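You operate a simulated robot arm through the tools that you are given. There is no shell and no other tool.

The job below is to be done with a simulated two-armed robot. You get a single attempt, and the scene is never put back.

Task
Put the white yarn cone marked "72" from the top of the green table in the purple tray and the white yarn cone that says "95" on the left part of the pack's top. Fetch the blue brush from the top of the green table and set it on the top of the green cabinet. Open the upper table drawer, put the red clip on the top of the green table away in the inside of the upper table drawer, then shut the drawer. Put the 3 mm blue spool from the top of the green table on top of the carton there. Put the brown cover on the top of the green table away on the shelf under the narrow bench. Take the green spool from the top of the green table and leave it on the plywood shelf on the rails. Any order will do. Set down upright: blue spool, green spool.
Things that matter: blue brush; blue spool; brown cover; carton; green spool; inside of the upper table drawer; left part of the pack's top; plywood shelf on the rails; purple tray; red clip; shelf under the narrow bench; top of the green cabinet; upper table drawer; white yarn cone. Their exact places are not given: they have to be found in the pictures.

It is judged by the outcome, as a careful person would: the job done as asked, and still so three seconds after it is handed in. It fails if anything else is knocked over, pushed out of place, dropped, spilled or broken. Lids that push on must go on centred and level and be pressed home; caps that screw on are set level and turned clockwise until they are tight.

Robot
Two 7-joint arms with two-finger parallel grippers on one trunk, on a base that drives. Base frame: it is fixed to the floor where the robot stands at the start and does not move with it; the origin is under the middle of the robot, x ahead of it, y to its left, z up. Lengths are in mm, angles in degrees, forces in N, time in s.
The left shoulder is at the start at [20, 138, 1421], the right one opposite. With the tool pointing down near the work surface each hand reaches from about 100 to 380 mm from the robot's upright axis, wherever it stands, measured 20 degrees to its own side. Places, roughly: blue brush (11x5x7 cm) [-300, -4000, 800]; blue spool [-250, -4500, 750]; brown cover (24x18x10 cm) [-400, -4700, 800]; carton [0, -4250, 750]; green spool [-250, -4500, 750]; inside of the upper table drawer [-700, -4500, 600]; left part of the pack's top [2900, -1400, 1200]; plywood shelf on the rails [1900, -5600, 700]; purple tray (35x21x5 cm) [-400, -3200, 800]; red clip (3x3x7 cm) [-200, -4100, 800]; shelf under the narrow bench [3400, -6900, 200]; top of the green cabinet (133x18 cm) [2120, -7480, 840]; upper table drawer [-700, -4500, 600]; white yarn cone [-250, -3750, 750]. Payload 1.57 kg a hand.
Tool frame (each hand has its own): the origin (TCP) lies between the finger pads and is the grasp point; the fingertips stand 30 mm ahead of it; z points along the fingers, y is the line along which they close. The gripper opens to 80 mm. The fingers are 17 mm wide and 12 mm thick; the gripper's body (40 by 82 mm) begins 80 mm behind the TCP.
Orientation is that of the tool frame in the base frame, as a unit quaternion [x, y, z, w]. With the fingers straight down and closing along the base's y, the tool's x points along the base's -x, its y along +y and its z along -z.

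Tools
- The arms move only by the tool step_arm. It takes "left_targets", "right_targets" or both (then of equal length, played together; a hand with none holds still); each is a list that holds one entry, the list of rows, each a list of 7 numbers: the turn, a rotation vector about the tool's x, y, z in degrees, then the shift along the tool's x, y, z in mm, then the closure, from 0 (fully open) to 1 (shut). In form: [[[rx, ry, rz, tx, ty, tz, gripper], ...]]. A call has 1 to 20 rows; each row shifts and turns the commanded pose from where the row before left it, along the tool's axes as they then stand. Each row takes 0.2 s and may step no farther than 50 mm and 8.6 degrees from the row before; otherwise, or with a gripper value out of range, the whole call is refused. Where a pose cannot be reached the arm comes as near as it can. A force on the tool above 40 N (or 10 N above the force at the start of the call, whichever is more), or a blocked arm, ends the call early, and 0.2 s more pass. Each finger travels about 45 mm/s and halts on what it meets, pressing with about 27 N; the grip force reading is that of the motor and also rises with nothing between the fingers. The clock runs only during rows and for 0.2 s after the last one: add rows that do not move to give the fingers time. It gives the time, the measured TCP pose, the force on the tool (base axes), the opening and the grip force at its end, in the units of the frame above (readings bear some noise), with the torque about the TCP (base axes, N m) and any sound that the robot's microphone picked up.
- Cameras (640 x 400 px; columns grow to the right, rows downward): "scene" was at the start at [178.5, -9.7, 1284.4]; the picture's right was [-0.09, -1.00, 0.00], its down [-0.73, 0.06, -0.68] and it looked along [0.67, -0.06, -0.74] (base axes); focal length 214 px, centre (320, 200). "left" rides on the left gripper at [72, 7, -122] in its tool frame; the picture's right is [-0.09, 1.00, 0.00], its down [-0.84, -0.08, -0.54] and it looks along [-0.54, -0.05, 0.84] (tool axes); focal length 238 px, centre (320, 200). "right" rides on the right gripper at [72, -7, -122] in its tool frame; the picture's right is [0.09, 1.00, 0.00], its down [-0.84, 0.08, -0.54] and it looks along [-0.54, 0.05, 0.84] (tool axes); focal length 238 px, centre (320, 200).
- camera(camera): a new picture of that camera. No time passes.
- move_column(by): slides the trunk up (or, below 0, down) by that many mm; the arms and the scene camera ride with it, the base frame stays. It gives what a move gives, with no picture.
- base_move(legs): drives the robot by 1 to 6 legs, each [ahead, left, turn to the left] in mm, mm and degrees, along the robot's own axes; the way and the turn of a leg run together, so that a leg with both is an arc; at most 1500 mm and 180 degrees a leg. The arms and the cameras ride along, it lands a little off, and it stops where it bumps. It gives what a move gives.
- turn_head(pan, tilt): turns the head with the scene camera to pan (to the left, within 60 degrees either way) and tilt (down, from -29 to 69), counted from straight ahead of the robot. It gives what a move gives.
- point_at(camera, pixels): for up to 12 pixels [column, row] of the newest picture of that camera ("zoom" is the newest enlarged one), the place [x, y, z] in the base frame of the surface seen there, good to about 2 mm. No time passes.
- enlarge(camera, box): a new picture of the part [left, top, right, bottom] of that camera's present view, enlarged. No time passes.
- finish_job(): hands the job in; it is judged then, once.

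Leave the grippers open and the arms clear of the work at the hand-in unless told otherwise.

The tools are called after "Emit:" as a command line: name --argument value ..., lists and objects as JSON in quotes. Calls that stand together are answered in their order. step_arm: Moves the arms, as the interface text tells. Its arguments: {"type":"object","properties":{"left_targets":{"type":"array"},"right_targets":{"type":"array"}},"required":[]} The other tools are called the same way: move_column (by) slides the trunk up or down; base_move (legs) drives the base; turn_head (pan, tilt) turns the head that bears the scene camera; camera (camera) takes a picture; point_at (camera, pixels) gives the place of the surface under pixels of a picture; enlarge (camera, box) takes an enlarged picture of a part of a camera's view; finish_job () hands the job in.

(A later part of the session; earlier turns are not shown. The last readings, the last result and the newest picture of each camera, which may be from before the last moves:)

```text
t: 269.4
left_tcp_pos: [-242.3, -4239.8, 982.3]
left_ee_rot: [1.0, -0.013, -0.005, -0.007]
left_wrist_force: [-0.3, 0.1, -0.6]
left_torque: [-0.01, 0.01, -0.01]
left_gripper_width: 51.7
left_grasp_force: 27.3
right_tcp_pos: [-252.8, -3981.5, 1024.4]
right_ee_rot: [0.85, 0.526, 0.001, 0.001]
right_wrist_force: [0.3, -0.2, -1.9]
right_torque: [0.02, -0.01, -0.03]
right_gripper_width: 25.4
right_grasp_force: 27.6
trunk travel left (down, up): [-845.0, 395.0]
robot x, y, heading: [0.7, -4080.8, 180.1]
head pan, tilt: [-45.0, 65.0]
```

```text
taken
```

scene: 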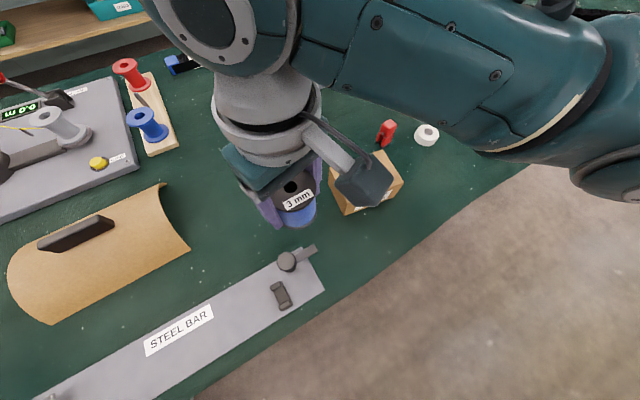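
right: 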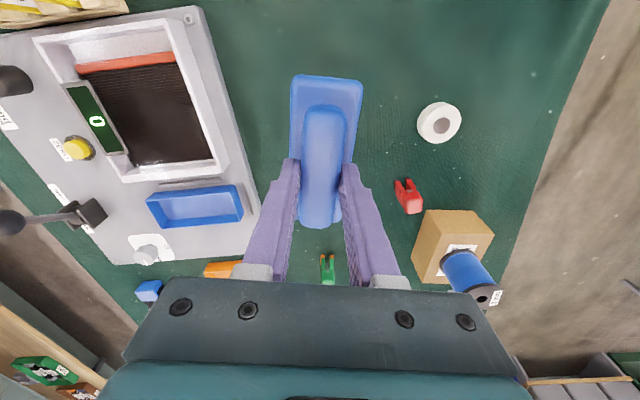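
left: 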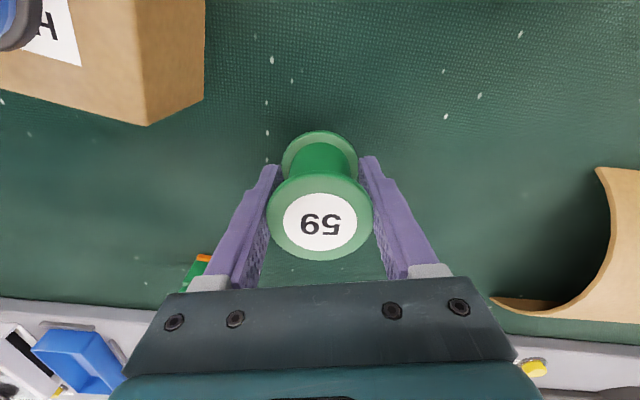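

Both objects are held. I raise the trunk 110 mm and back off the table, then turn to face -y and drive south to look for the plywood shelf.

Emit:
move_column --by 110

Emit:
base_move --legs '[[-850, 0, 0], [0, 0, 90]]'

Emit:
turn_head --pan 30 --tilt 28

Emit:
camera --camera "scene"

```text
t: 270.8
left_tcp_pos: [-242.5, -4239.0, 1092.8]
left_ee_rot: [1.0, -0.013, -0.005, -0.007]
left_wrist_force: [-0.4, 0.3, -0.4]
left_torque: [-0.03, 0.03, 0.02]
left_gripper_width: 51.6
left_grasp_force: 27.0
right_tcp_pos: [-252.6, -3980.4, 1134.3]
right_ee_rot: [0.85, 0.527, 0.0, 0.0]
right_wrist_force: [-0.5, -0.1, -1.5]
right_torque: [0.02, -0.01, -0.02]
right_gripper_width: 25.0
right_grasp_force: 27.2
trunk travel left (down, up): [-955.0, 285.0]
robot x, y, heading: [0.4, -4082.6, 179.5]
head pan, tilt: [-45.0, 65.0]
```

```text
t: 279.1
left_tcp_pos: [1008.9, -4317.6, 1094.0]
left_ee_rot: [0.711, 0.703, -0.008, -0.002]
left_wrist_force: [-0.2, 0.3, -1.3]
left_torque: [-0.02, -0.01, 0.03]
left_gripper_width: 51.7
left_grasp_force: 27.2
right_tcp_pos: [749.3, -4332.8, 1133.5]
right_ee_rot: [0.221, 0.975, 0.001, -0.001]
right_wrist_force: [0.7, 0.3, -0.5]
right_torque: [0.0, -0.02, -0.01]
right_gripper_width: 25.5
right_grasp_force: 27.0
trunk travel left (down, up): [-955.0, 285.0]
robot x, y, heading: [844.9, -4080.4, -89.1]
head pan, tilt: [-45.0, 65.0]
```

```text
t: 280.6
left_tcp_pos: [1006.6, -4318.4, 1093.1]
left_ee_rot: [0.71, 0.704, -0.008, -0.001]
left_wrist_force: [0.6, 0.1, -1.0]
left_torque: [0.02, 0.0, -0.03]
left_gripper_width: 51.6
left_grasp_force: 27.2
right_tcp_pos: [751.0, -4332.3, 1134.0]
right_ee_rot: [0.221, 0.975, 0.001, -0.001]
right_wrist_force: [-0.2, 1.0, -0.8]
right_torque: [-0.01, 0.02, -0.03]
right_gripper_width: 25.3
right_grasp_force: 27.3
trunk travel left (down, up): [-955.0, 285.0]
robot x, y, heading: [846.7, -4083.6, -89.1]
head pan, tilt: [30.0, 28.0]
```

```text
taken
```

scene: 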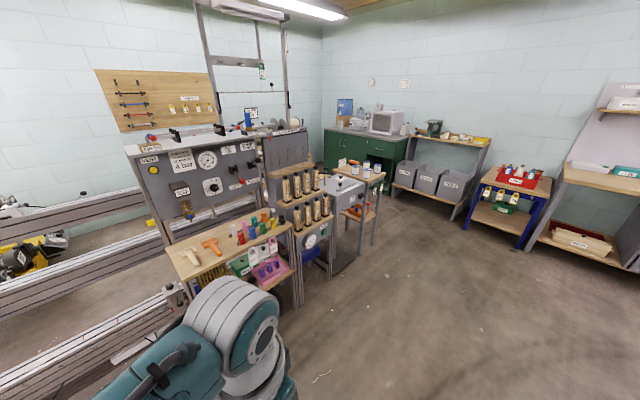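

I drive on south to y≈-5500 and turn to face +x, to look at the rails from the front.

Emit:
base_move --legs '[[1400, 0, 0], [0, 0, 89]]'

Emit:
turn_head --pan 0 --tilt 35

Emit:
camera --camera "scene"

```text
t: 291.4
left_tcp_pos: [1105.2, -5338.2, 1093.0]
left_ee_rot: [0.019, 1.0, -0.007, 0.005]
left_wrist_force: [-1.0, 0.0, -0.8]
left_torque: [0.0, -0.01, 0.02]
left_gripper_width: 51.9
left_grasp_force: 26.9
right_tcp_pos: [1113.3, -5597.2, 1134.4]
right_ee_rot: [-0.521, 0.853, 0.001, 0.0]
right_wrist_force: [0.6, 0.4, -0.1]
right_torque: [-0.01, 0.03, 0.02]
right_gripper_width: 25.3
right_grasp_force: 26.7
trunk travel left (down, up): [-955.0, 285.0]
robot x, y, heading: [865.4, -5489.9, -1.1]
head pan, tilt: [30.0, 28.0]
```

```text
t: 292.3
left_tcp_pos: [1107.1, -5338.1, 1094.2]
left_ee_rot: [0.019, 1.0, -0.008, 0.005]
left_wrist_force: [-0.1, 0.7, -0.2]
left_torque: [0.02, -0.02, -0.03]
left_gripper_width: 52.0
left_grasp_force: 27.5
right_tcp_pos: [1113.5, -5596.3, 1133.9]
right_ee_rot: [-0.521, 0.854, 0.0, -0.001]
right_wrist_force: [0.6, -0.3, -1.4]
right_torque: [-0.02, -0.01, -0.02]
right_gripper_width: 25.4
right_grasp_force: 27.0
trunk travel left (down, up): [-955.0, 285.0]
robot x, y, heading: [863.2, -5492.0, -0.9]
head pan, tilt: [0.0, 35.0]
```

```text
taken
```

scene: 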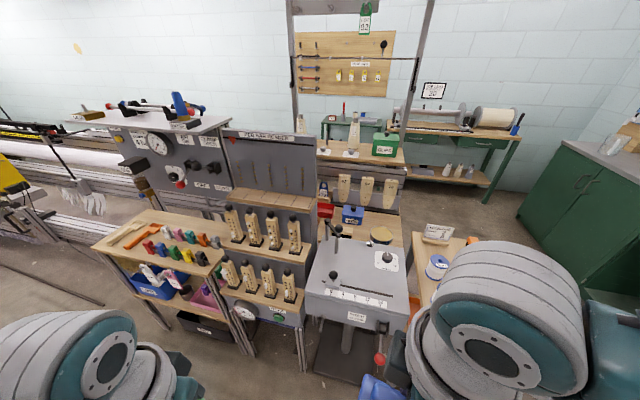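

I read the surfaces seen: wooden shelves at (360,155), (380,235), (440,270), (310,225) and the bench at the back right (470,135), (460,175).

Emit:
point_at --camera "scene" --pixels '[[340, 158], [400, 157], [350, 222], [395, 235], [440, 285], [300, 205], [470, 132], [440, 175], [480, 178], [370, 130], [380, 150], [600, 150]]'

Emit:
enlarge --camera "scene" --box '[290, 70, 550, 232]'

Emit:
enlarge --camera "scene" --box '[280, 170, 500, 310]'

```text
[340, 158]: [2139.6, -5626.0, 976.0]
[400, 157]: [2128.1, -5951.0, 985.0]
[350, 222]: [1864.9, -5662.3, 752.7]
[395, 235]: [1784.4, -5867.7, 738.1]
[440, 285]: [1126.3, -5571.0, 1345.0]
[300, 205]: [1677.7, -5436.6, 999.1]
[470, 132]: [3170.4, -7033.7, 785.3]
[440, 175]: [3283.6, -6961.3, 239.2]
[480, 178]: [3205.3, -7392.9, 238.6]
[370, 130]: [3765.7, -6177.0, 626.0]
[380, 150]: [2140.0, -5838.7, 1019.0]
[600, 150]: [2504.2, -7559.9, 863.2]
```

```text
2.46 times, centred on (420, 151) of scene
```

zoom: 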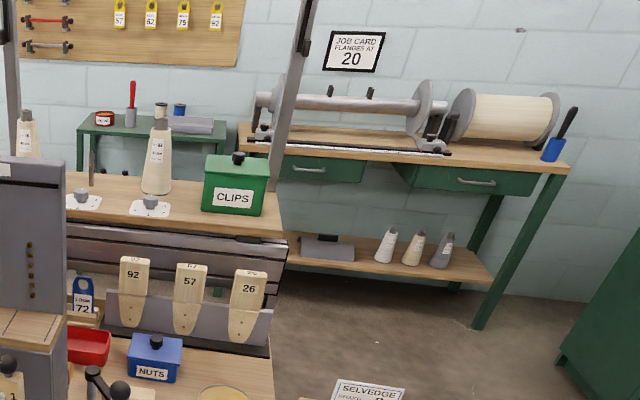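

```text
2.86 times, centred on (390, 240) of scene
```

zoom: 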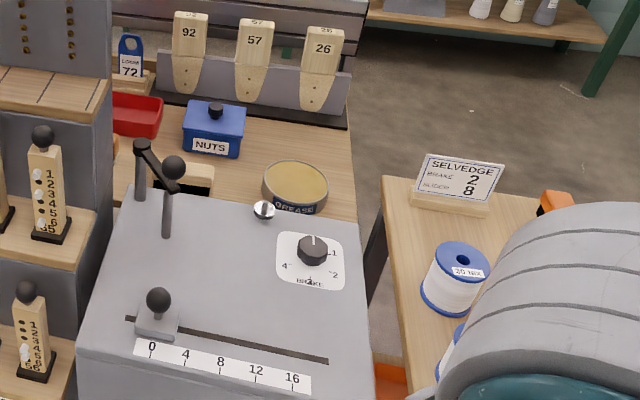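

The shelf at (1865,-5662,745) (NUTS box, GREASE tin) fits the "plywood shelf on the rails"; the narrow bench with its lower shelf at (3283,-6961,239) is behind. I check obstacle heights around here.

Emit:
point_at --camera "scene" --pixels '[[265, 136], [316, 134], [225, 130], [292, 222], [232, 207], [335, 230], [387, 255], [375, 285], [335, 275], [200, 115], [180, 95], [440, 230]]'

```text
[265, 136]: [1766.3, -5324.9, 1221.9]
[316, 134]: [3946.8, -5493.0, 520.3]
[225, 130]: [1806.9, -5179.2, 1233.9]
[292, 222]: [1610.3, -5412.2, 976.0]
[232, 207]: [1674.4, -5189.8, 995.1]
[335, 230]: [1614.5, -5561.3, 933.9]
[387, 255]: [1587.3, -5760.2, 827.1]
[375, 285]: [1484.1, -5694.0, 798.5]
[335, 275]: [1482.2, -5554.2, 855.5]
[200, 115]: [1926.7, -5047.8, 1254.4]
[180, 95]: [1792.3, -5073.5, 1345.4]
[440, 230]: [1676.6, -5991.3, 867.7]
```

The peg panel (top z≈1234) ends at y≈-5500, so I approach more to the right. I shift right 470 mm, then ahead 400, and look down on the shelf.

Emit:
base_move --legs '[[0, -470, 0], [400, 0, 1]]'

Emit:
turn_head --pan 10 --tilt 50

Emit:
camera --camera "scene"

Emit:
camera --camera "left"

```text
t: 297.3
left_tcp_pos: [1495.7, -5818.9, 1093.1]
left_ee_rot: [0.015, 1.0, -0.008, 0.006]
left_wrist_force: [0.1, -0.1, -1.2]
left_torque: [0.0, 0.04, 0.0]
left_gripper_width: 51.5
left_grasp_force: 26.8
right_tcp_pos: [1504.4, -6077.3, 1134.3]
right_ee_rot: [-0.525, 0.851, 0.0, -0.001]
right_wrist_force: [0.2, -0.5, -1.2]
right_torque: [0.0, -0.02, -0.01]
right_gripper_width: 25.4
right_grasp_force: 27.4
trunk travel left (down, up): [-955.0, 285.0]
robot x, y, heading: [1255.2, -5975.6, -0.2]
head pan, tilt: [0.0, 35.0]
```

```text
t: 298.1
left_tcp_pos: [1495.1, -5820.1, 1093.0]
left_ee_rot: [0.015, 1.0, -0.007, 0.005]
left_wrist_force: [0.0, 0.9, -0.4]
left_torque: [-0.01, -0.02, -0.04]
left_gripper_width: 51.7
left_grasp_force: 26.9
right_tcp_pos: [1506.0, -6077.4, 1134.4]
right_ee_rot: [-0.525, 0.851, 0.0, -0.001]
right_wrist_force: [-0.8, 0.7, -0.7]
right_torque: [-0.04, -0.02, -0.03]
right_gripper_width: 25.4
right_grasp_force: 26.9
trunk travel left (down, up): [-955.0, 285.0]
robot x, y, heading: [1253.5, -5977.7, -0.4]
head pan, tilt: [10.0, 50.0]
```

```text
taken
```

scene: 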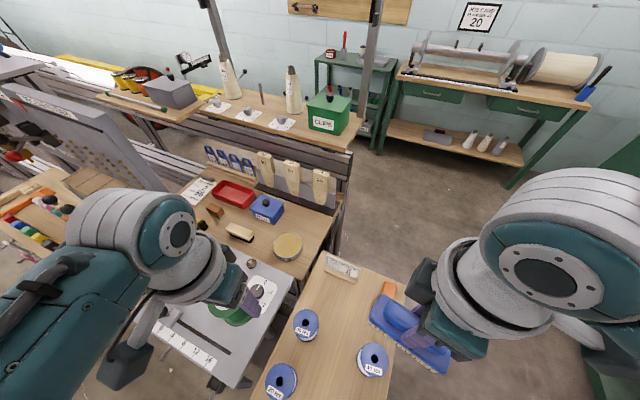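

```text
taken
```

left: 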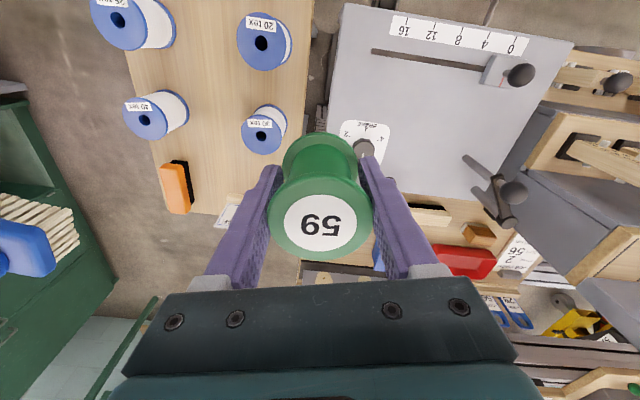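

I enlarge the plywood shelf with the NUTS box to find a free spot.

Emit:
enlarge --camera "scene" --box '[170, 140, 370, 290]'

Emit:
point_at --camera "scene" --pixels '[[315, 220], [305, 230], [327, 228], [333, 213], [270, 230], [300, 255], [260, 245], [288, 243], [320, 245], [200, 185], [268, 200], [295, 215]]'

```text
2.67 times, centred on (270, 215) of scene
```

zoom: 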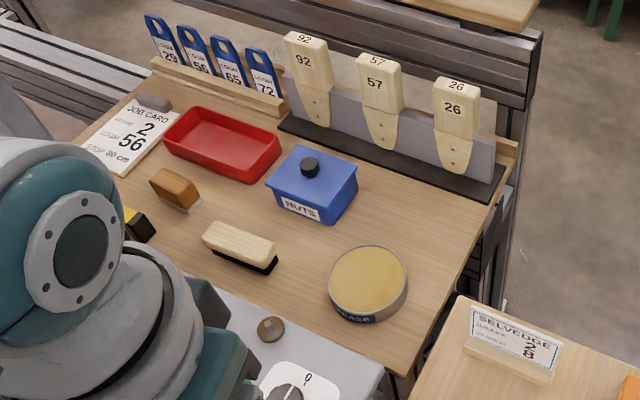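

```text
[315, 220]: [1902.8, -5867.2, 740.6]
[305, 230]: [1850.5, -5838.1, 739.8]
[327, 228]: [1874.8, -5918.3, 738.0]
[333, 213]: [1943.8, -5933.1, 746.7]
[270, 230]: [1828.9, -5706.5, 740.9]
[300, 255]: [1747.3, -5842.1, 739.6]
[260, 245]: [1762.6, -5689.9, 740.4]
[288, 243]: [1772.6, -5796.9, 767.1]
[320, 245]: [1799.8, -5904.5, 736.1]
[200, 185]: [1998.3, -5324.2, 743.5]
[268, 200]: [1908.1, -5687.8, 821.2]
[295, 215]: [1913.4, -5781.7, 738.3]
```

The shelf is at z≈740 with a free spot near (1868,-5848). Before moving I check where my left elbow is, relative to the peg panel.

Emit:
point_at --camera "scene" --pixels '[[180, 230], [110, 210], [50, 280], [30, 250], [220, 265], [125, 355], [60, 130], [120, 180], [372, 40], [320, 185], [265, 170], [335, 125]]'

```text
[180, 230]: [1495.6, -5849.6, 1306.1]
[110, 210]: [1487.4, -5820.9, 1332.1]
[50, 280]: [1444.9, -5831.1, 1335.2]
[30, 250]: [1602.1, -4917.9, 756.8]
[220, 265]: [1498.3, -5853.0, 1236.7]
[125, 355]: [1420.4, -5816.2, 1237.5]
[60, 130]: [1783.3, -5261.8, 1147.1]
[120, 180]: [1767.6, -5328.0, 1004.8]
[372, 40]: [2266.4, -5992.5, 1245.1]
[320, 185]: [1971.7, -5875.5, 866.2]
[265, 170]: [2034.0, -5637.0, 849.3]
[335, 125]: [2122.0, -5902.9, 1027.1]
```

Everything has room. I raise the right hand 65 mm, then drive ahead 373 and right 28.

Emit:
step_arm --right_targets '[[[0, 0, 0, 0, 0, -35, 1.0], [0, 0, 0, 0, 0, -30, 1.0], [0, 0, 0, 0, 0, 0, 1.0]]]'

Emit:
base_move --legs '[[373, -26, 0]]'

Emit:
camera --camera "left"

Emit:
turn_head --pan 20 --tilt 69

Emit:
camera --camera "scene"

```text
t: 298.9
left_tcp_pos: [1495.2, -5817.9, 1093.0]
left_ee_rot: [0.015, 1.0, -0.007, 0.004]
left_wrist_force: [0.1, 0.5, -0.5]
left_torque: [-0.05, 0.01, 0.05]
left_gripper_width: 51.7
left_grasp_force: 27.0
right_tcp_pos: [1507.3, -6076.7, 1200.0]
right_ee_rot: [-0.526, 0.851, 0.0, -0.002]
right_wrist_force: [-0.3, -0.2, -1.4]
right_torque: [-0.01, -0.03, -0.01]
right_gripper_width: 25.3
right_grasp_force: 27.1
trunk travel left (down, up): [-955.0, 285.0]
robot x, y, heading: [1257.5, -5974.6, -0.6]
head pan, tilt: [10.0, 50.0]
```

```text
t: 301.2
left_tcp_pos: [1863.2, -5844.7, 1093.0]
left_ee_rot: [0.011, 1.0, -0.007, 0.005]
left_wrist_force: [-0.2, 0.4, -0.9]
left_torque: [0.02, -0.04, -0.01]
left_gripper_width: 51.3
left_grasp_force: 27.4
right_tcp_pos: [1877.3, -6103.1, 1197.7]
right_ee_rot: [-0.527, 0.85, 0.0, -0.001]
right_wrist_force: [0.7, 0.4, -1.1]
right_torque: [-0.01, -0.01, 0.0]
right_gripper_width: 25.5
right_grasp_force: 26.9
trunk travel left (down, up): [-955.0, 285.0]
robot x, y, heading: [1624.1, -6001.0, -0.4]
head pan, tilt: [10.0, 50.0]
```

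```text
taken
```

left: 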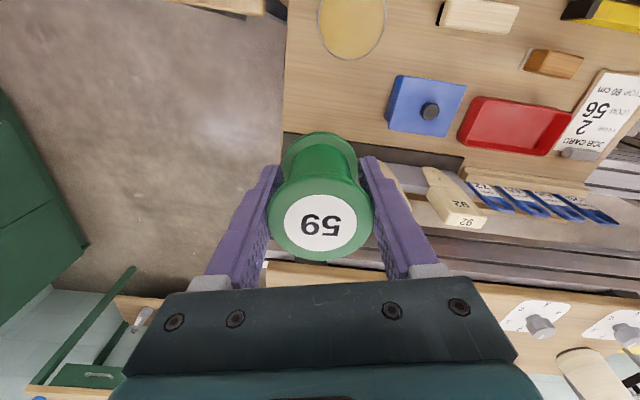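

```text
t: 302.0
left_tcp_pos: [1863.5, -5843.9, 1092.8]
left_ee_rot: [0.013, 1.0, -0.007, 0.005]
left_wrist_force: [-0.8, 0.1, 0.0]
left_torque: [0.0, -0.01, 0.02]
left_gripper_width: 51.7
left_grasp_force: 27.2
right_tcp_pos: [1876.3, -6102.1, 1199.7]
right_ee_rot: [-0.528, 0.849, 0.0, -0.001]
right_wrist_force: [1.2, 0.0, -0.9]
right_torque: [0.03, 0.03, 0.03]
right_gripper_width: 25.4
right_grasp_force: 27.0
trunk travel left (down, up): [-955.0, 285.0]
robot x, y, heading: [1626.7, -6002.0, 0.1]
head pan, tilt: [20.0, 68.8]
```

```text
taken
```

scene: 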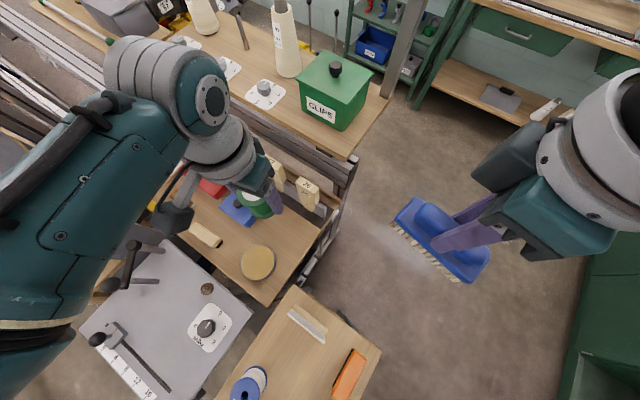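

I check the free area in the left picture: shelf edge near (287,120), tin (350,20), NUTS box (390,125), mat edge (380,140).

Emit:
point_at --camera "left" --pixels '[[290, 60], [290, 120], [320, 100], [350, 120], [388, 128], [350, 57], [370, 135], [400, 145], [290, 131], [465, 85], [430, 180], [370, 165]]'

```text
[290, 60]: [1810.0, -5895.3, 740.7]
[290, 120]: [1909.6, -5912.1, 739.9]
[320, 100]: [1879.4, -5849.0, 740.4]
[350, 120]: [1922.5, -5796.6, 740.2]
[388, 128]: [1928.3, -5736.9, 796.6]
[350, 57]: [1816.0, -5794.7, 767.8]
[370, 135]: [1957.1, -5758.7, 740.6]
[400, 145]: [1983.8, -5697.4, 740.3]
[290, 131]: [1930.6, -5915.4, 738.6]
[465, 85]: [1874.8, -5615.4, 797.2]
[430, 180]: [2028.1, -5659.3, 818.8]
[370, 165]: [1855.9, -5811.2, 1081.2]
```

The free area is x 1816–1935, y -5740…-5920. The target (1871,-5845) is fine. I lower the trunk 200 mm, shift +8 in x.

Emit:
move_column --by -200

Emit:
step_arm --left_targets '[[[0, 0, 0, -8, 0, 0, 1.0], [0, 0, 0, 0, 0, 30, 1.0], [0, 0, 0, 0, 0, 30, 1.0], [0, 0, 0, 0, 0, 30, 1.0], [0, 0, 0, 0, 0, 0, 1.0]]]'

Emit:
camera --camera "left"

Emit:
camera --camera "scene"

```text
t: 304.2
left_tcp_pos: [1864.0, -5844.8, 892.4]
left_ee_rot: [0.012, 1.0, -0.007, 0.006]
left_wrist_force: [-0.6, -0.4, -1.5]
left_torque: [-0.03, 0.0, 0.01]
left_gripper_width: 51.4
left_grasp_force: 27.3
right_tcp_pos: [1877.6, -6102.6, 999.0]
right_ee_rot: [-0.527, 0.85, 0.0, -0.002]
right_wrist_force: [-0.7, 0.5, -1.1]
right_torque: [-0.04, 0.0, -0.03]
right_gripper_width: 25.2
right_grasp_force: 27.4
trunk travel left (down, up): [-755.0, 485.0]
robot x, y, heading: [1624.9, -6005.2, -0.0]
head pan, tilt: [20.0, 68.8]
```

```text
t: 305.4
left_tcp_pos: [1874.0, -5847.1, 804.7]
left_ee_rot: [0.013, 1.0, -0.007, 0.007]
left_wrist_force: [0.2, 0.0, -0.6]
left_torque: [-0.05, 0.0, 0.01]
left_gripper_width: 51.4
left_grasp_force: 26.5
right_tcp_pos: [1876.0, -6102.5, 1001.2]
right_ee_rot: [-0.528, 0.849, 0.001, -0.001]
right_wrist_force: [0.8, 0.2, -1.5]
right_torque: [0.03, -0.02, 0.03]
right_gripper_width: 25.3
right_grasp_force: 27.4
trunk travel left (down, up): [-755.0, 485.0]
robot x, y, heading: [1624.3, -5999.8, -0.1]
head pan, tilt: [20.0, 68.8]
```

```text
taken
```

left: 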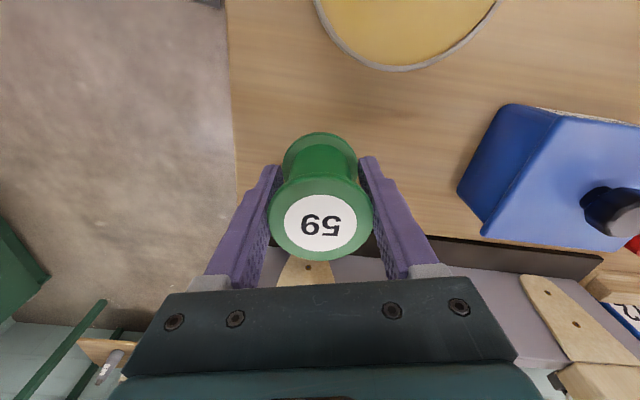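

```text
taken
```

scene: 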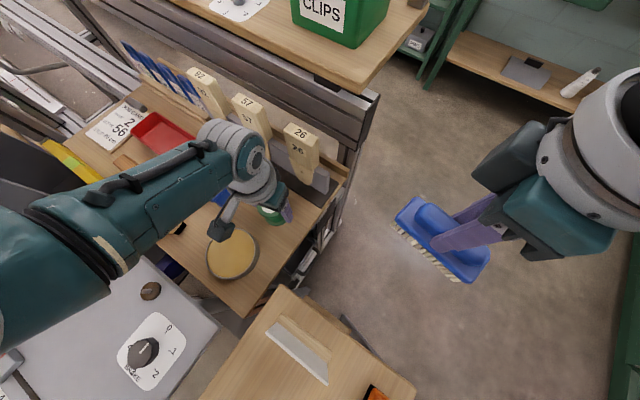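

I check the distance of block "26" from the palm.

Emit:
point_at --camera "left" --pixels '[[305, 262], [300, 275], [325, 275], [350, 262], [460, 255], [540, 290], [590, 370]]'

Emit:
point_at --camera "scene" --pixels '[[305, 150], [308, 132], [300, 175], [245, 110], [283, 205], [250, 160], [268, 200]]'

```text
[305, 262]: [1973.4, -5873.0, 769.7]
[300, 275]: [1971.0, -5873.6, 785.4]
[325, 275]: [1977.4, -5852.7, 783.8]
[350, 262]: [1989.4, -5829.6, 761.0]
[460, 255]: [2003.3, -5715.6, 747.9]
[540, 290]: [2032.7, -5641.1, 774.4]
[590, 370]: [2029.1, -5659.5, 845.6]
```

```text
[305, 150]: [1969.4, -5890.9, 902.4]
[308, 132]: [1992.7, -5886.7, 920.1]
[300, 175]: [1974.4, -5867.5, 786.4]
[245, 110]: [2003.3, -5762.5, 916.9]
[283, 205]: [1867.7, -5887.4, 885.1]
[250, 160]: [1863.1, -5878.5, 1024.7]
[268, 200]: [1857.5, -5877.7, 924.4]
```

Clearance ≈75 mm. I lower 26 mm, then in small steps.

Emit:
step_arm --left_targets '[[[0, 0, 0, 0, 0, 20, 1.0], [0, 0, 0, 0, 0, 6, 1.0], [0, 0, 0, 0, 0, 0, 1.0]]]'

Emit:
step_arm --left_targets '[[[0, 0, 0, 0, 0, 2, 1.0], [0, 0, 0, 0, 0, 0, 1.0]]]'

Emit:
step_arm --left_targets '[[[0, 0, 0, 0, 0, 1.5, 1.0], [0, 0, 0, 0, 0, 0, 1.0]]]'

```text
t: 306.2
left_tcp_pos: [1873.1, -5847.9, 776.9]
left_ee_rot: [0.013, 1.0, -0.007, 0.005]
left_wrist_force: [0.1, -0.1, -0.1]
left_torque: [-0.03, -0.01, -0.01]
left_gripper_width: 51.5
left_grasp_force: 27.0
right_tcp_pos: [1878.0, -6102.8, 1000.8]
right_ee_rot: [-0.527, 0.85, 0.0, 0.0]
right_wrist_force: [-0.5, 0.1, -1.7]
right_torque: [-0.01, 0.02, 0.03]
right_gripper_width: 25.2
right_grasp_force: 27.0
trunk travel left (down, up): [-755.0, 485.0]
robot x, y, heading: [1626.7, -6000.2, -0.1]
head pan, tilt: [20.0, 68.8]
```

```text
t: 306.8
left_tcp_pos: [1874.5, -5848.4, 775.1]
left_ee_rot: [0.013, 1.0, -0.007, 0.005]
left_wrist_force: [0.4, -0.9, -0.9]
left_torque: [0.01, -0.01, 0.0]
left_gripper_width: 51.5
left_grasp_force: 27.3
right_tcp_pos: [1876.3, -6102.8, 998.9]
right_ee_rot: [-0.527, 0.85, 0.0, -0.002]
right_wrist_force: [0.6, -0.1, -1.2]
right_torque: [0.0, 0.0, 0.0]
right_gripper_width: 25.0
right_grasp_force: 26.6
trunk travel left (down, up): [-755.0, 485.0]
robot x, y, heading: [1623.8, -6002.3, -0.3]
head pan, tilt: [20.0, 68.8]
```

```text
t: 307.4
left_tcp_pos: [1873.3, -5847.5, 774.5]
left_ee_rot: [0.012, 1.0, -0.007, 0.005]
left_wrist_force: [-4.1, -2.9, 19.3]
left_torque: [0.41, 0.01, 0.03]
left_gripper_width: 51.6
left_grasp_force: 27.2
right_tcp_pos: [1877.3, -6101.0, 1000.2]
right_ee_rot: [-0.528, 0.849, 0.0, -0.001]
right_wrist_force: [0.3, 0.1, -1.1]
right_torque: [-0.02, 0.03, -0.02]
right_gripper_width: 25.0
right_grasp_force: 26.4
trunk travel left (down, up): [-755.0, 485.0]
robot x, y, heading: [1626.9, -6004.8, 0.0]
head pan, tilt: [20.0, 68.8]
```

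Contact (19 N). I ease 0.5 mm, open the left gripper and rise 120 mm.

Emit:
step_arm --left_targets '[[[0, 0, 0, 0, 0, -0.7, 1.0], [0, 0, 0, 0, 0, 0, 0.25], [0, 0, 0, 0, 0, 0, 0.1], [0, 0, 0, 0, 0, 0, 0.0], [0, 0, 0, 0, 0, 0, 0.0], [0, 0, 0, 0, 0, 0, 0.0]]]'

Emit:
step_arm --left_targets '[[[0, 0, 0, 0, 0, -30, 0.0], [0, 0, 0, 0, 0, -45, 0.0], [0, 0, 0, 0, 0, -45, 0.0], [0, 0, 0, 0, 0, 0, 0.0]]]'

Emit:
camera --camera "left"

```text
t: 308.8
left_tcp_pos: [1873.8, -5847.5, 773.7]
left_ee_rot: [0.012, 1.0, -0.007, 0.005]
left_wrist_force: [0.1, -0.9, -0.3]
left_torque: [0.0, 0.01, 0.0]
left_gripper_width: 80.2
left_grasp_force: 0.0
right_tcp_pos: [1876.8, -6102.7, 999.6]
right_ee_rot: [-0.527, 0.85, 0.001, -0.001]
right_wrist_force: [-0.4, 0.5, 0.1]
right_torque: [-0.04, -0.01, 0.01]
right_gripper_width: 25.1
right_grasp_force: 27.1
trunk travel left (down, up): [-755.0, 485.0]
robot x, y, heading: [1625.0, -6002.9, 0.1]
head pan, tilt: [20.0, 68.8]
```

```text
t: 309.8
left_tcp_pos: [1871.7, -5844.2, 894.3]
left_ee_rot: [0.012, 1.0, -0.007, 0.005]
left_wrist_force: [0.7, -0.2, 0.1]
left_torque: [0.02, -0.04, 0.0]
left_gripper_width: 79.8
left_grasp_force: 0.0
right_tcp_pos: [1876.3, -6103.3, 1000.0]
right_ee_rot: [-0.528, 0.849, 0.001, -0.001]
right_wrist_force: [-0.3, 1.5, -1.0]
right_torque: [0.01, -0.03, -0.01]
right_gripper_width: 25.2
right_grasp_force: 27.4
trunk travel left (down, up): [-755.0, 485.0]
robot x, y, heading: [1620.7, -5999.2, -0.2]
head pan, tilt: [20.0, 68.8]
```

```text
taken
```

left: 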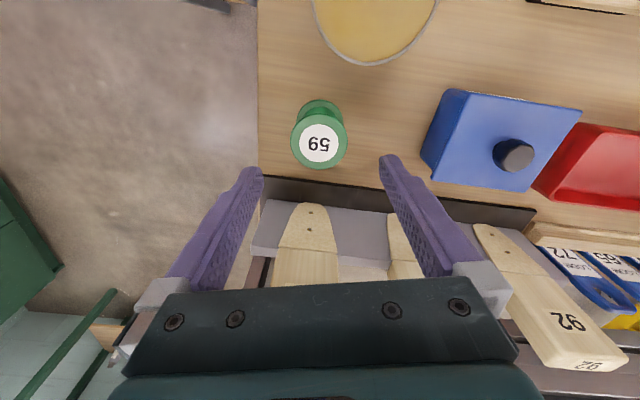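

The green spool stands upright on the plywood shelf. Now the brush: I raise the trunk 150, back off 420 mm and turn right to face the green cabinet (-y).

Emit:
move_column --by 150

Emit:
base_move --legs '[[-420, 0, 0], [0, 0, -90]]'

Emit:
turn_head --pan 25 --tilt 30

Emit:
camera --camera "scene"

```text
t: 311.6
left_tcp_pos: [1870.8, -5845.0, 1043.5]
left_ee_rot: [0.013, 1.0, -0.007, 0.005]
left_wrist_force: [-0.8, -0.7, -0.2]
left_torque: [-0.01, 0.04, 0.01]
left_gripper_width: 79.8
left_grasp_force: 0.0
right_tcp_pos: [1877.1, -6103.1, 1149.7]
right_ee_rot: [-0.528, 0.849, 0.0, -0.001]
right_wrist_force: [0.0, 0.1, -1.7]
right_torque: [0.01, 0.0, -0.03]
right_gripper_width: 25.2
right_grasp_force: 27.8
trunk travel left (down, up): [-905.0, 335.0]
robot x, y, heading: [1624.0, -6003.5, -0.2]
head pan, tilt: [20.0, 68.8]
```

```text
t: 318.0
left_tcp_pos: [1357.6, -6253.4, 1044.5]
left_ee_rot: [0.724, 0.69, -0.009, -0.001]
left_wrist_force: [-1.0, 0.3, -0.8]
left_torque: [0.03, -0.03, 0.0]
left_gripper_width: 79.8
left_grasp_force: 0.1
right_tcp_pos: [1099.9, -6251.3, 1150.4]
right_ee_rot: [0.239, 0.971, 0.001, 0.0]
right_wrist_force: [-1.2, 0.3, -0.7]
right_torque: [0.0, 0.0, -0.02]
right_gripper_width: 25.3
right_grasp_force: 27.3
trunk travel left (down, up): [-905.0, 335.0]
robot x, y, heading: [1209.4, -6006.2, -91.5]
head pan, tilt: [20.0, 68.8]
```

```text
t: 319.1
left_tcp_pos: [1356.6, -6251.6, 1044.7]
left_ee_rot: [0.724, 0.69, -0.009, -0.002]
left_wrist_force: [0.0, -0.1, -0.7]
left_torque: [0.03, -0.01, -0.03]
left_gripper_width: 80.0
left_grasp_force: 0.1
right_tcp_pos: [1099.1, -6253.4, 1149.1]
right_ee_rot: [0.239, 0.971, 0.001, -0.001]
right_wrist_force: [-0.4, -0.3, -0.3]
right_torque: [0.01, -0.01, -0.02]
right_gripper_width: 25.3
right_grasp_force: 26.7
trunk travel left (down, up): [-905.0, 335.0]
robot x, y, heading: [1203.4, -6002.8, -91.3]
head pan, tilt: [25.0, 30.0]
```

```text
taken
```

scene: 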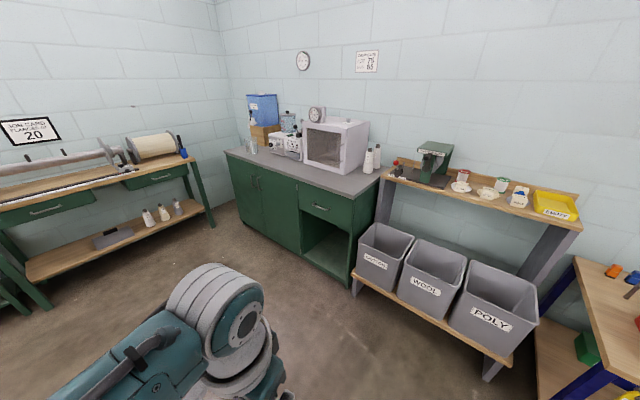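

Emit:
point_at --camera "scene" --pixels '[[230, 152], [260, 162], [300, 178], [330, 188], [357, 194], [350, 180], [380, 172], [320, 175], [280, 158], [250, 152], [300, 165], [340, 185]]'

Emit:
enlarge --camera "scene" --box '[210, 80, 410, 205]'

```text
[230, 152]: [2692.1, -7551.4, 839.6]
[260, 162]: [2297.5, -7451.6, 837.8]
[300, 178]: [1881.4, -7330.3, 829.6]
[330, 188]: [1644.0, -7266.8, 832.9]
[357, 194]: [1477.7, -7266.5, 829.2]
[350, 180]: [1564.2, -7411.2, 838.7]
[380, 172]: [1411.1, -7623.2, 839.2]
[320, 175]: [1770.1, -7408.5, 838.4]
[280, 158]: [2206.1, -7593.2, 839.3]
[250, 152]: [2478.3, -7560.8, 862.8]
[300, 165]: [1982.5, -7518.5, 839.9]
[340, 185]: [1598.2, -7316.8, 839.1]
```

```text
3.20 times, centred on (310, 142) of scene
```

zoom: 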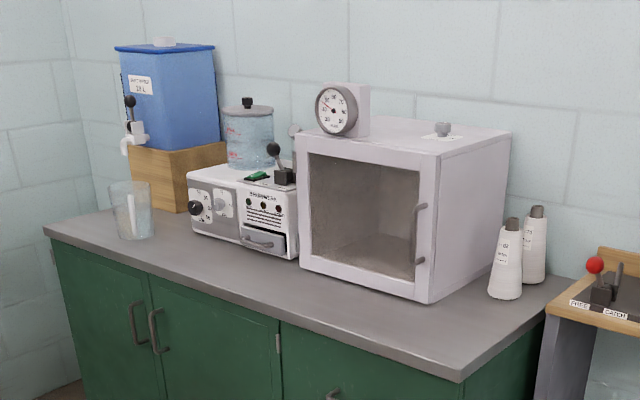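

The counter strip before the microwave is free (z≈839, front edge from (1477,-7266) to (2692,-7551)). I turn a bit more (-12°) to face it squarely and approach.

Emit:
base_move --legs '[[0, 0, -12], [550, 500, 0]]'

Emit:
turn_head --pan 0 --tilt 40

Emit:
camera --camera "scene"

```text
t: 323.8
left_tcp_pos: [1655.9, -6923.0, 1043.4]
left_ee_rot: [0.79, 0.613, -0.008, -0.002]
left_wrist_force: [-0.1, 0.4, 0.3]
left_torque: [0.03, -0.02, -0.01]
left_gripper_width: 80.1
left_grasp_force: 0.0
right_tcp_pos: [1403.7, -6869.5, 1149.6]
right_ee_rot: [0.336, 0.942, 0.001, 0.0]
right_wrist_force: [0.4, -0.1, -0.9]
right_torque: [0.02, 0.03, -0.02]
right_gripper_width: 25.2
right_grasp_force: 26.9
trunk travel left (down, up): [-905.0, 335.0]
robot x, y, heading: [1555.6, -6645.0, -103.1]
head pan, tilt: [25.0, 30.0]
```

```text
t: 324.7
left_tcp_pos: [1655.8, -6923.5, 1044.7]
left_ee_rot: [0.79, 0.613, -0.008, -0.002]
left_wrist_force: [0.8, -0.1, 0.9]
left_torque: [-0.06, 0.03, -0.01]
left_gripper_width: 79.5
left_grasp_force: 0.0
right_tcp_pos: [1404.8, -6868.6, 1150.3]
right_ee_rot: [0.337, 0.941, 0.001, -0.001]
right_wrist_force: [-0.6, -0.2, 0.0]
right_torque: [0.02, -0.01, -0.01]
right_gripper_width: 25.2
right_grasp_force: 26.6
trunk travel left (down, up): [-905.0, 335.0]
robot x, y, heading: [1562.5, -6646.2, -102.9]
head pan, tilt: [0.0, 40.0]
```

```text
taken
```

scene: 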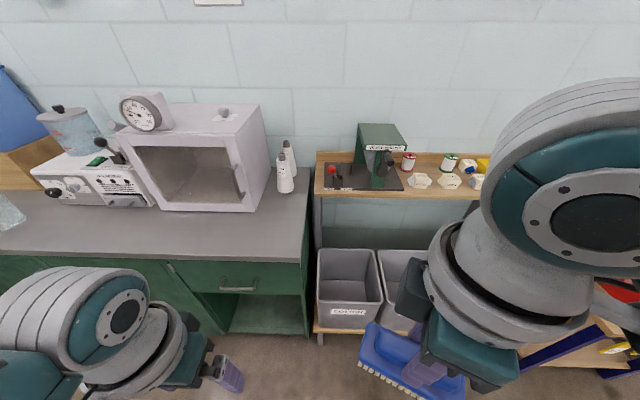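

I read the strip before the microwave: points (200,225), (200,250), (210,214), (100,225), (60,235).

Emit:
point_at --camera "scene" --pixels '[[200, 225], [200, 252], [200, 214], [150, 225], [150, 250], [100, 225], [100, 210], [60, 235], [260, 225], [230, 216], [285, 195], [120, 245]]'

```text
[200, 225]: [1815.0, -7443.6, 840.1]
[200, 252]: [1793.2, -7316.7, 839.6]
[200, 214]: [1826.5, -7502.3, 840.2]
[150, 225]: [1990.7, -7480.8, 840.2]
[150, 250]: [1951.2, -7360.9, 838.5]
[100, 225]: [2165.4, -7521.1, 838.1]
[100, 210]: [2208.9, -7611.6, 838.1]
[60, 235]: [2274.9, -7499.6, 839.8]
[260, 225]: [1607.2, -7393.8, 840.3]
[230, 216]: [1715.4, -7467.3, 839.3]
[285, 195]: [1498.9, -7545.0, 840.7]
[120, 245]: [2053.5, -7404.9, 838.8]
```

I choose the place (2000,-7460) on the strip. First I pull the left hand back 80 mm so it stays clear of the appliances, then drive left 713 and ahead 300.

Emit:
step_arm --left_targets '[[[0, 0, 0, 40, 0, 0, 0.0], [0, 0, 0, 40, 0, 0, 0.0], [0, 0, 0, 0, 0, 0, 0.0], [0, 0, 0, 0, 0, 0, 0.0]]]'

Emit:
base_move --legs '[[0, 713, 0], [300, 0, 0]]'

Emit:
turn_head --pan 0 --tilt 55

Emit:
camera --camera "scene"

```text
t: 325.7
left_tcp_pos: [1676.7, -6844.4, 1042.5]
left_ee_rot: [0.79, 0.613, -0.008, -0.002]
left_wrist_force: [-0.2, 0.4, 0.0]
left_torque: [-0.03, -0.01, 0.05]
left_gripper_width: 79.9
left_grasp_force: 0.1
right_tcp_pos: [1403.7, -6869.5, 1150.9]
right_ee_rot: [0.336, 0.942, 0.001, -0.001]
right_wrist_force: [-0.5, 0.2, -1.2]
right_torque: [-0.01, 0.0, -0.02]
right_gripper_width: 25.0
right_grasp_force: 27.2
trunk travel left (down, up): [-905.0, 335.0]
robot x, y, heading: [1555.3, -6644.2, -102.8]
head pan, tilt: [0.0, 40.0]
```

```text
t: 331.2
left_tcp_pos: [2311.1, -7289.8, 1042.1]
left_ee_rot: [0.787, 0.617, -0.008, -0.003]
left_wrist_force: [0.4, -0.9, -0.3]
left_torque: [0.01, -0.03, -0.01]
left_gripper_width: 79.8
left_grasp_force: 0.1
right_tcp_pos: [2038.2, -7315.9, 1150.6]
right_ee_rot: [0.332, 0.943, 0.002, -0.002]
right_wrist_force: [0.2, -0.1, -0.5]
right_torque: [0.02, -0.02, 0.0]
right_gripper_width: 25.4
right_grasp_force: 26.6
trunk travel left (down, up): [-905.0, 335.0]
robot x, y, heading: [2189.8, -7090.5, -102.8]
head pan, tilt: [0.0, 40.0]
```

```text
t: 332.0
left_tcp_pos: [2309.9, -7289.6, 1042.5]
left_ee_rot: [0.788, 0.616, -0.008, -0.003]
left_wrist_force: [-0.1, -0.8, -0.4]
left_torque: [-0.01, 0.06, -0.02]
left_gripper_width: 79.8
left_grasp_force: 0.2
right_tcp_pos: [2038.4, -7315.6, 1150.2]
right_ee_rot: [0.333, 0.943, 0.001, -0.001]
right_wrist_force: [-0.3, -0.2, -1.3]
right_torque: [0.01, -0.01, -0.01]
right_gripper_width: 25.6
right_grasp_force: 27.2
trunk travel left (down, up): [-905.0, 335.0]
robot x, y, heading: [2192.2, -7090.7, -102.9]
head pan, tilt: [0.0, 55.0]
```

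```text
taken
```

scene: 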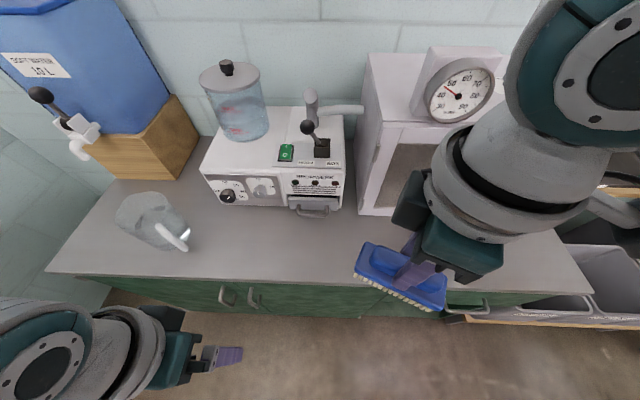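

I check the microwave's front plane and height near the planned place.

Emit:
point_at --camera "scene" --pixels '[[365, 200], [372, 120], [400, 112], [470, 95], [362, 215], [330, 230], [390, 215], [310, 250], [250, 200], [300, 200], [375, 60], [318, 95]]'

```text
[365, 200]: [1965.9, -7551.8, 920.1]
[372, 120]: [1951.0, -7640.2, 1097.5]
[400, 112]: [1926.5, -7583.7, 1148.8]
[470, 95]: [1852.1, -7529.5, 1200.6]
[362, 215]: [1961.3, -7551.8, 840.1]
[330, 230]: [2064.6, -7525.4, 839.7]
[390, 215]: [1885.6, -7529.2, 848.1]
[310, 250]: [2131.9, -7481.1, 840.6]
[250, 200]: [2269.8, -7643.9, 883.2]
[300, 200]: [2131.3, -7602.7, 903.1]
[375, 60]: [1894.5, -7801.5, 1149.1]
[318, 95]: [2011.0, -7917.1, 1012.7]
```

To stay clear of the microwave I choose (2090,-7472). I check the jug's height at (150,205) since the left hand comes near it.

Emit:
point_at --camera "scene" --pixels '[[130, 205], [150, 195], [160, 240], [185, 245], [120, 230], [180, 215]]'

Emit:
base_move --legs '[[0, 85, 0], [141, 0, 0]]'

Emit:
camera --camera "right"

Emit:
camera --camera "left"

```text
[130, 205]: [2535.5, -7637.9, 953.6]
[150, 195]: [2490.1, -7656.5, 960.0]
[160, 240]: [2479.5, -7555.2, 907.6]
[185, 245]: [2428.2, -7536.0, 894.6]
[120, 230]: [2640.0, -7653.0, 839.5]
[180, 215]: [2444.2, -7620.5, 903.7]
```

```text
t: 334.0
left_tcp_pos: [2361.7, -7445.7, 1043.4]
left_ee_rot: [0.788, 0.615, -0.007, -0.003]
left_wrist_force: [0.2, -0.3, -0.6]
left_torque: [0.0, 0.0, -0.01]
left_gripper_width: 80.0
left_grasp_force: 0.1
right_tcp_pos: [2089.3, -7470.9, 1148.9]
right_ee_rot: [0.333, 0.943, 0.001, 0.0]
right_wrist_force: [-0.7, 0.0, -0.7]
right_torque: [-0.02, 0.0, 0.02]
right_gripper_width: 25.1
right_grasp_force: 26.9
trunk travel left (down, up): [-905.0, 335.0]
robot x, y, heading: [2240.1, -7245.7, -102.5]
head pan, tilt: [0.0, 55.0]
```

```text
taken
```

right: 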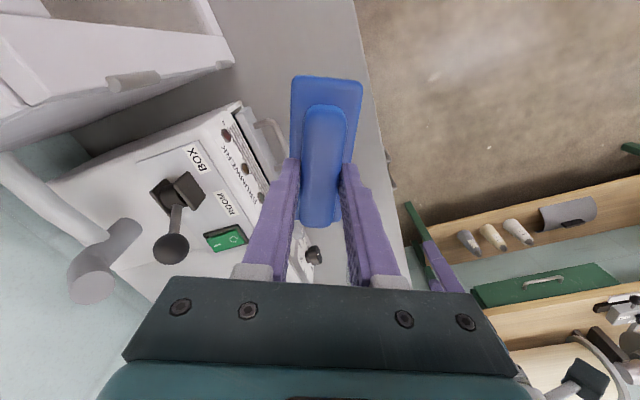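

```text
taken
```

left: 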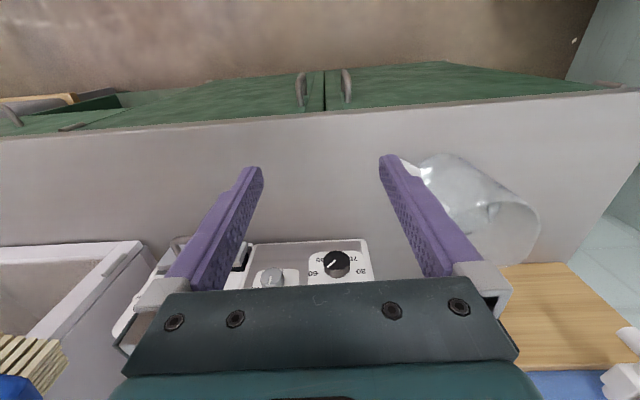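

The brush is above the strip, clear of the appliances. I lower the trunk 50, then the right arm 175 mm.

Emit:
move_column --by -50

Emit:
step_arm --right_targets '[[[0, 0, 0, 0, 0, 40, 1.0], [0, 0, 0, 0, 0, 40, 1.0], [0, 0, 0, 0, 0, 40, 1.0], [0, 0, 0, 0, 0, 40, 1.0], [0, 0, 0, 0, 0, 12, 1.0], [0, 0, 0, 0, 0, 0, 1.0]]]'

Emit:
camera --camera "right"

```text
t: 334.9
left_tcp_pos: [2360.0, -7445.8, 993.5]
left_ee_rot: [0.788, 0.615, -0.007, -0.004]
left_wrist_force: [-0.2, 0.6, 0.8]
left_torque: [0.0, -0.02, 0.02]
left_gripper_width: 80.0
left_grasp_force: 0.1
right_tcp_pos: [2087.6, -7471.1, 1099.4]
right_ee_rot: [0.333, 0.943, 0.001, 0.0]
right_wrist_force: [-0.1, 1.8, -1.4]
right_torque: [-0.02, -0.01, 0.05]
right_gripper_width: 25.5
right_grasp_force: 27.1
trunk travel left (down, up): [-855.0, 385.0]
robot x, y, heading: [2244.0, -7245.3, -102.6]
head pan, tilt: [0.0, 55.0]
```

```text
t: 336.3
left_tcp_pos: [2361.0, -7445.1, 992.6]
left_ee_rot: [0.788, 0.616, -0.008, -0.003]
left_wrist_force: [0.3, 0.1, 1.2]
left_torque: [-0.01, 0.03, 0.0]
left_gripper_width: 79.9
left_grasp_force: 0.0
right_tcp_pos: [2089.5, -7471.1, 928.2]
right_ee_rot: [0.333, 0.943, 0.001, 0.0]
right_wrist_force: [0.4, -0.2, -1.3]
right_torque: [0.04, 0.0, -0.02]
right_gripper_width: 25.4
right_grasp_force: 26.6
trunk travel left (down, up): [-855.0, 385.0]
robot x, y, heading: [2237.9, -7243.8, -102.8]
head pan, tilt: [0.0, 55.0]
```

```text
taken
```

right: 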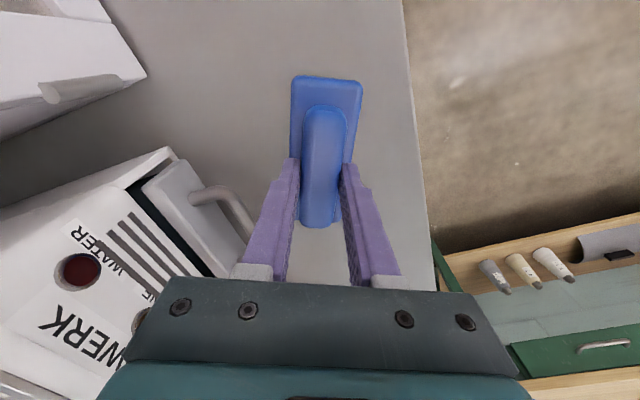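

Fully above the counter. Down 12 mm, then small steps.

Emit:
step_arm --right_targets '[[[0, 0, 0, 0, 0, 12, 1.0], [0, 0, 0, 0, 0, 0, 1.0]]]'

Emit:
step_arm --right_targets '[[[0, 0, 0, 0, 0, 2, 1.0], [0, 0, 0, 0, 0, 0, 1.0]]]'

Emit:
step_arm --right_targets '[[[0, 0, 0, 0, 0, 1.5, 1.0], [0, 0, 0, 0, 0, 0, 1.0]]]'

```text
t: 336.9
left_tcp_pos: [2361.0, -7444.6, 993.5]
left_ee_rot: [0.788, 0.616, -0.007, -0.003]
left_wrist_force: [1.1, 0.3, -0.3]
left_torque: [0.0, -0.01, 0.01]
left_gripper_width: 79.9
left_grasp_force: 0.0
right_tcp_pos: [2089.0, -7471.1, 915.2]
right_ee_rot: [0.334, 0.943, 0.001, 0.0]
right_wrist_force: [0.0, 0.0, -1.8]
right_torque: [0.01, 0.0, 0.03]
right_gripper_width: 25.2
right_grasp_force: 27.2
trunk travel left (down, up): [-855.0, 385.0]
robot x, y, heading: [2240.8, -7249.9, -102.5]
head pan, tilt: [0.0, 55.0]
```

```text
t: 337.5
left_tcp_pos: [2359.6, -7445.8, 993.7]
left_ee_rot: [0.788, 0.615, -0.009, -0.002]
left_wrist_force: [0.4, -0.3, -0.4]
left_torque: [-0.02, -0.01, -0.02]
left_gripper_width: 79.8
left_grasp_force: 0.1
right_tcp_pos: [2089.1, -7470.5, 913.7]
right_ee_rot: [0.334, 0.943, 0.002, 0.0]
right_wrist_force: [0.8, 4.0, 19.0]
right_torque: [0.17, 0.06, -0.01]
right_gripper_width: 25.2
right_grasp_force: 27.2
trunk travel left (down, up): [-855.0, 385.0]
robot x, y, heading: [2242.2, -7248.6, -102.8]
head pan, tilt: [0.0, 55.0]
```

```text
t: 338.1
left_tcp_pos: [2360.7, -7444.4, 993.1]
left_ee_rot: [0.788, 0.616, -0.009, -0.001]
left_wrist_force: [-0.4, -0.1, 0.0]
left_torque: [-0.02, 0.04, -0.05]
left_gripper_width: 79.8
left_grasp_force: 0.0
right_tcp_pos: [2089.3, -7471.3, 912.3]
right_ee_rot: [0.334, 0.943, 0.001, 0.001]
right_wrist_force: [1.7, 4.1, 20.0]
right_torque: [0.04, -0.07, -0.01]
right_gripper_width: 25.4
right_grasp_force: 26.7
trunk travel left (down, up): [-855.0, 385.0]
robot x, y, heading: [2239.5, -7246.5, -102.9]
head pan, tilt: [0.0, 55.0]
```

The brush stands on the counter. I open the right gripper and rise 150 mm.

Emit:
step_arm --right_targets '[[[0, 0, 0, 0, 0, -1, 1.0], [0, 0, 0, 0, 0, 0, 0.6], [0, 0, 0, 0, 0, 0, 0.3], [0, 0, 0, 0, 0, 0, 0.0], [0, 0, 0, 0, 0, 0, 0.0], [0, 0, 0, 0, 0, 0, 0.0]]]'

Emit:
step_arm --right_targets '[[[0, 0, 0, 0, 0, -35, 0.0], [0, 0, 0, 0, 0, -45, 0.0], [0, 0, 0, 0, 0, -45, 0.0], [0, 0, 0, 0, 0, -30, 0.0], [0, 0, 0, 0, 0, 0, 0.0]]]'

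Emit:
camera --camera "right"

```text
t: 339.5
left_tcp_pos: [2360.8, -7445.0, 994.2]
left_ee_rot: [0.788, 0.616, -0.008, -0.003]
left_wrist_force: [0.6, 0.0, -0.3]
left_torque: [-0.01, -0.01, 0.0]
left_gripper_width: 79.8
left_grasp_force: 0.0
right_tcp_pos: [2087.7, -7469.5, 913.7]
right_ee_rot: [0.333, 0.943, 0.0, 0.0]
right_wrist_force: [-1.2, -0.3, 0.8]
right_torque: [-0.02, 0.02, 0.02]
right_gripper_width: 80.0
right_grasp_force: 0.1
trunk travel left (down, up): [-855.0, 385.0]
robot x, y, heading: [2239.1, -7246.2, -102.5]
head pan, tilt: [0.0, 55.0]
```

```text
t: 340.7
left_tcp_pos: [2360.6, -7446.6, 993.5]
left_ee_rot: [0.788, 0.615, -0.009, -0.002]
left_wrist_force: [0.0, 0.2, 0.3]
left_torque: [-0.02, -0.02, 0.01]
left_gripper_width: 79.9
left_grasp_force: 0.1
right_tcp_pos: [2086.7, -7470.9, 1069.5]
right_ee_rot: [0.333, 0.943, 0.001, -0.001]
right_wrist_force: [0.7, 0.4, 0.8]
right_torque: [-0.01, -0.04, 0.01]
right_gripper_width: 80.3
right_grasp_force: 0.0
trunk travel left (down, up): [-855.0, 385.0]
robot x, y, heading: [2243.6, -7247.1, -102.4]
head pan, tilt: [0.0, 55.0]
```

```text
taken
```

right: 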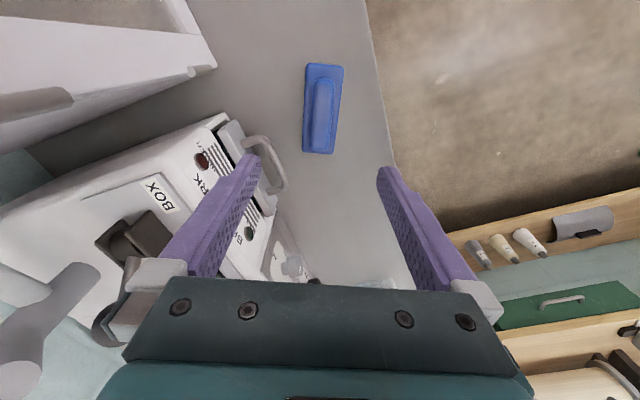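

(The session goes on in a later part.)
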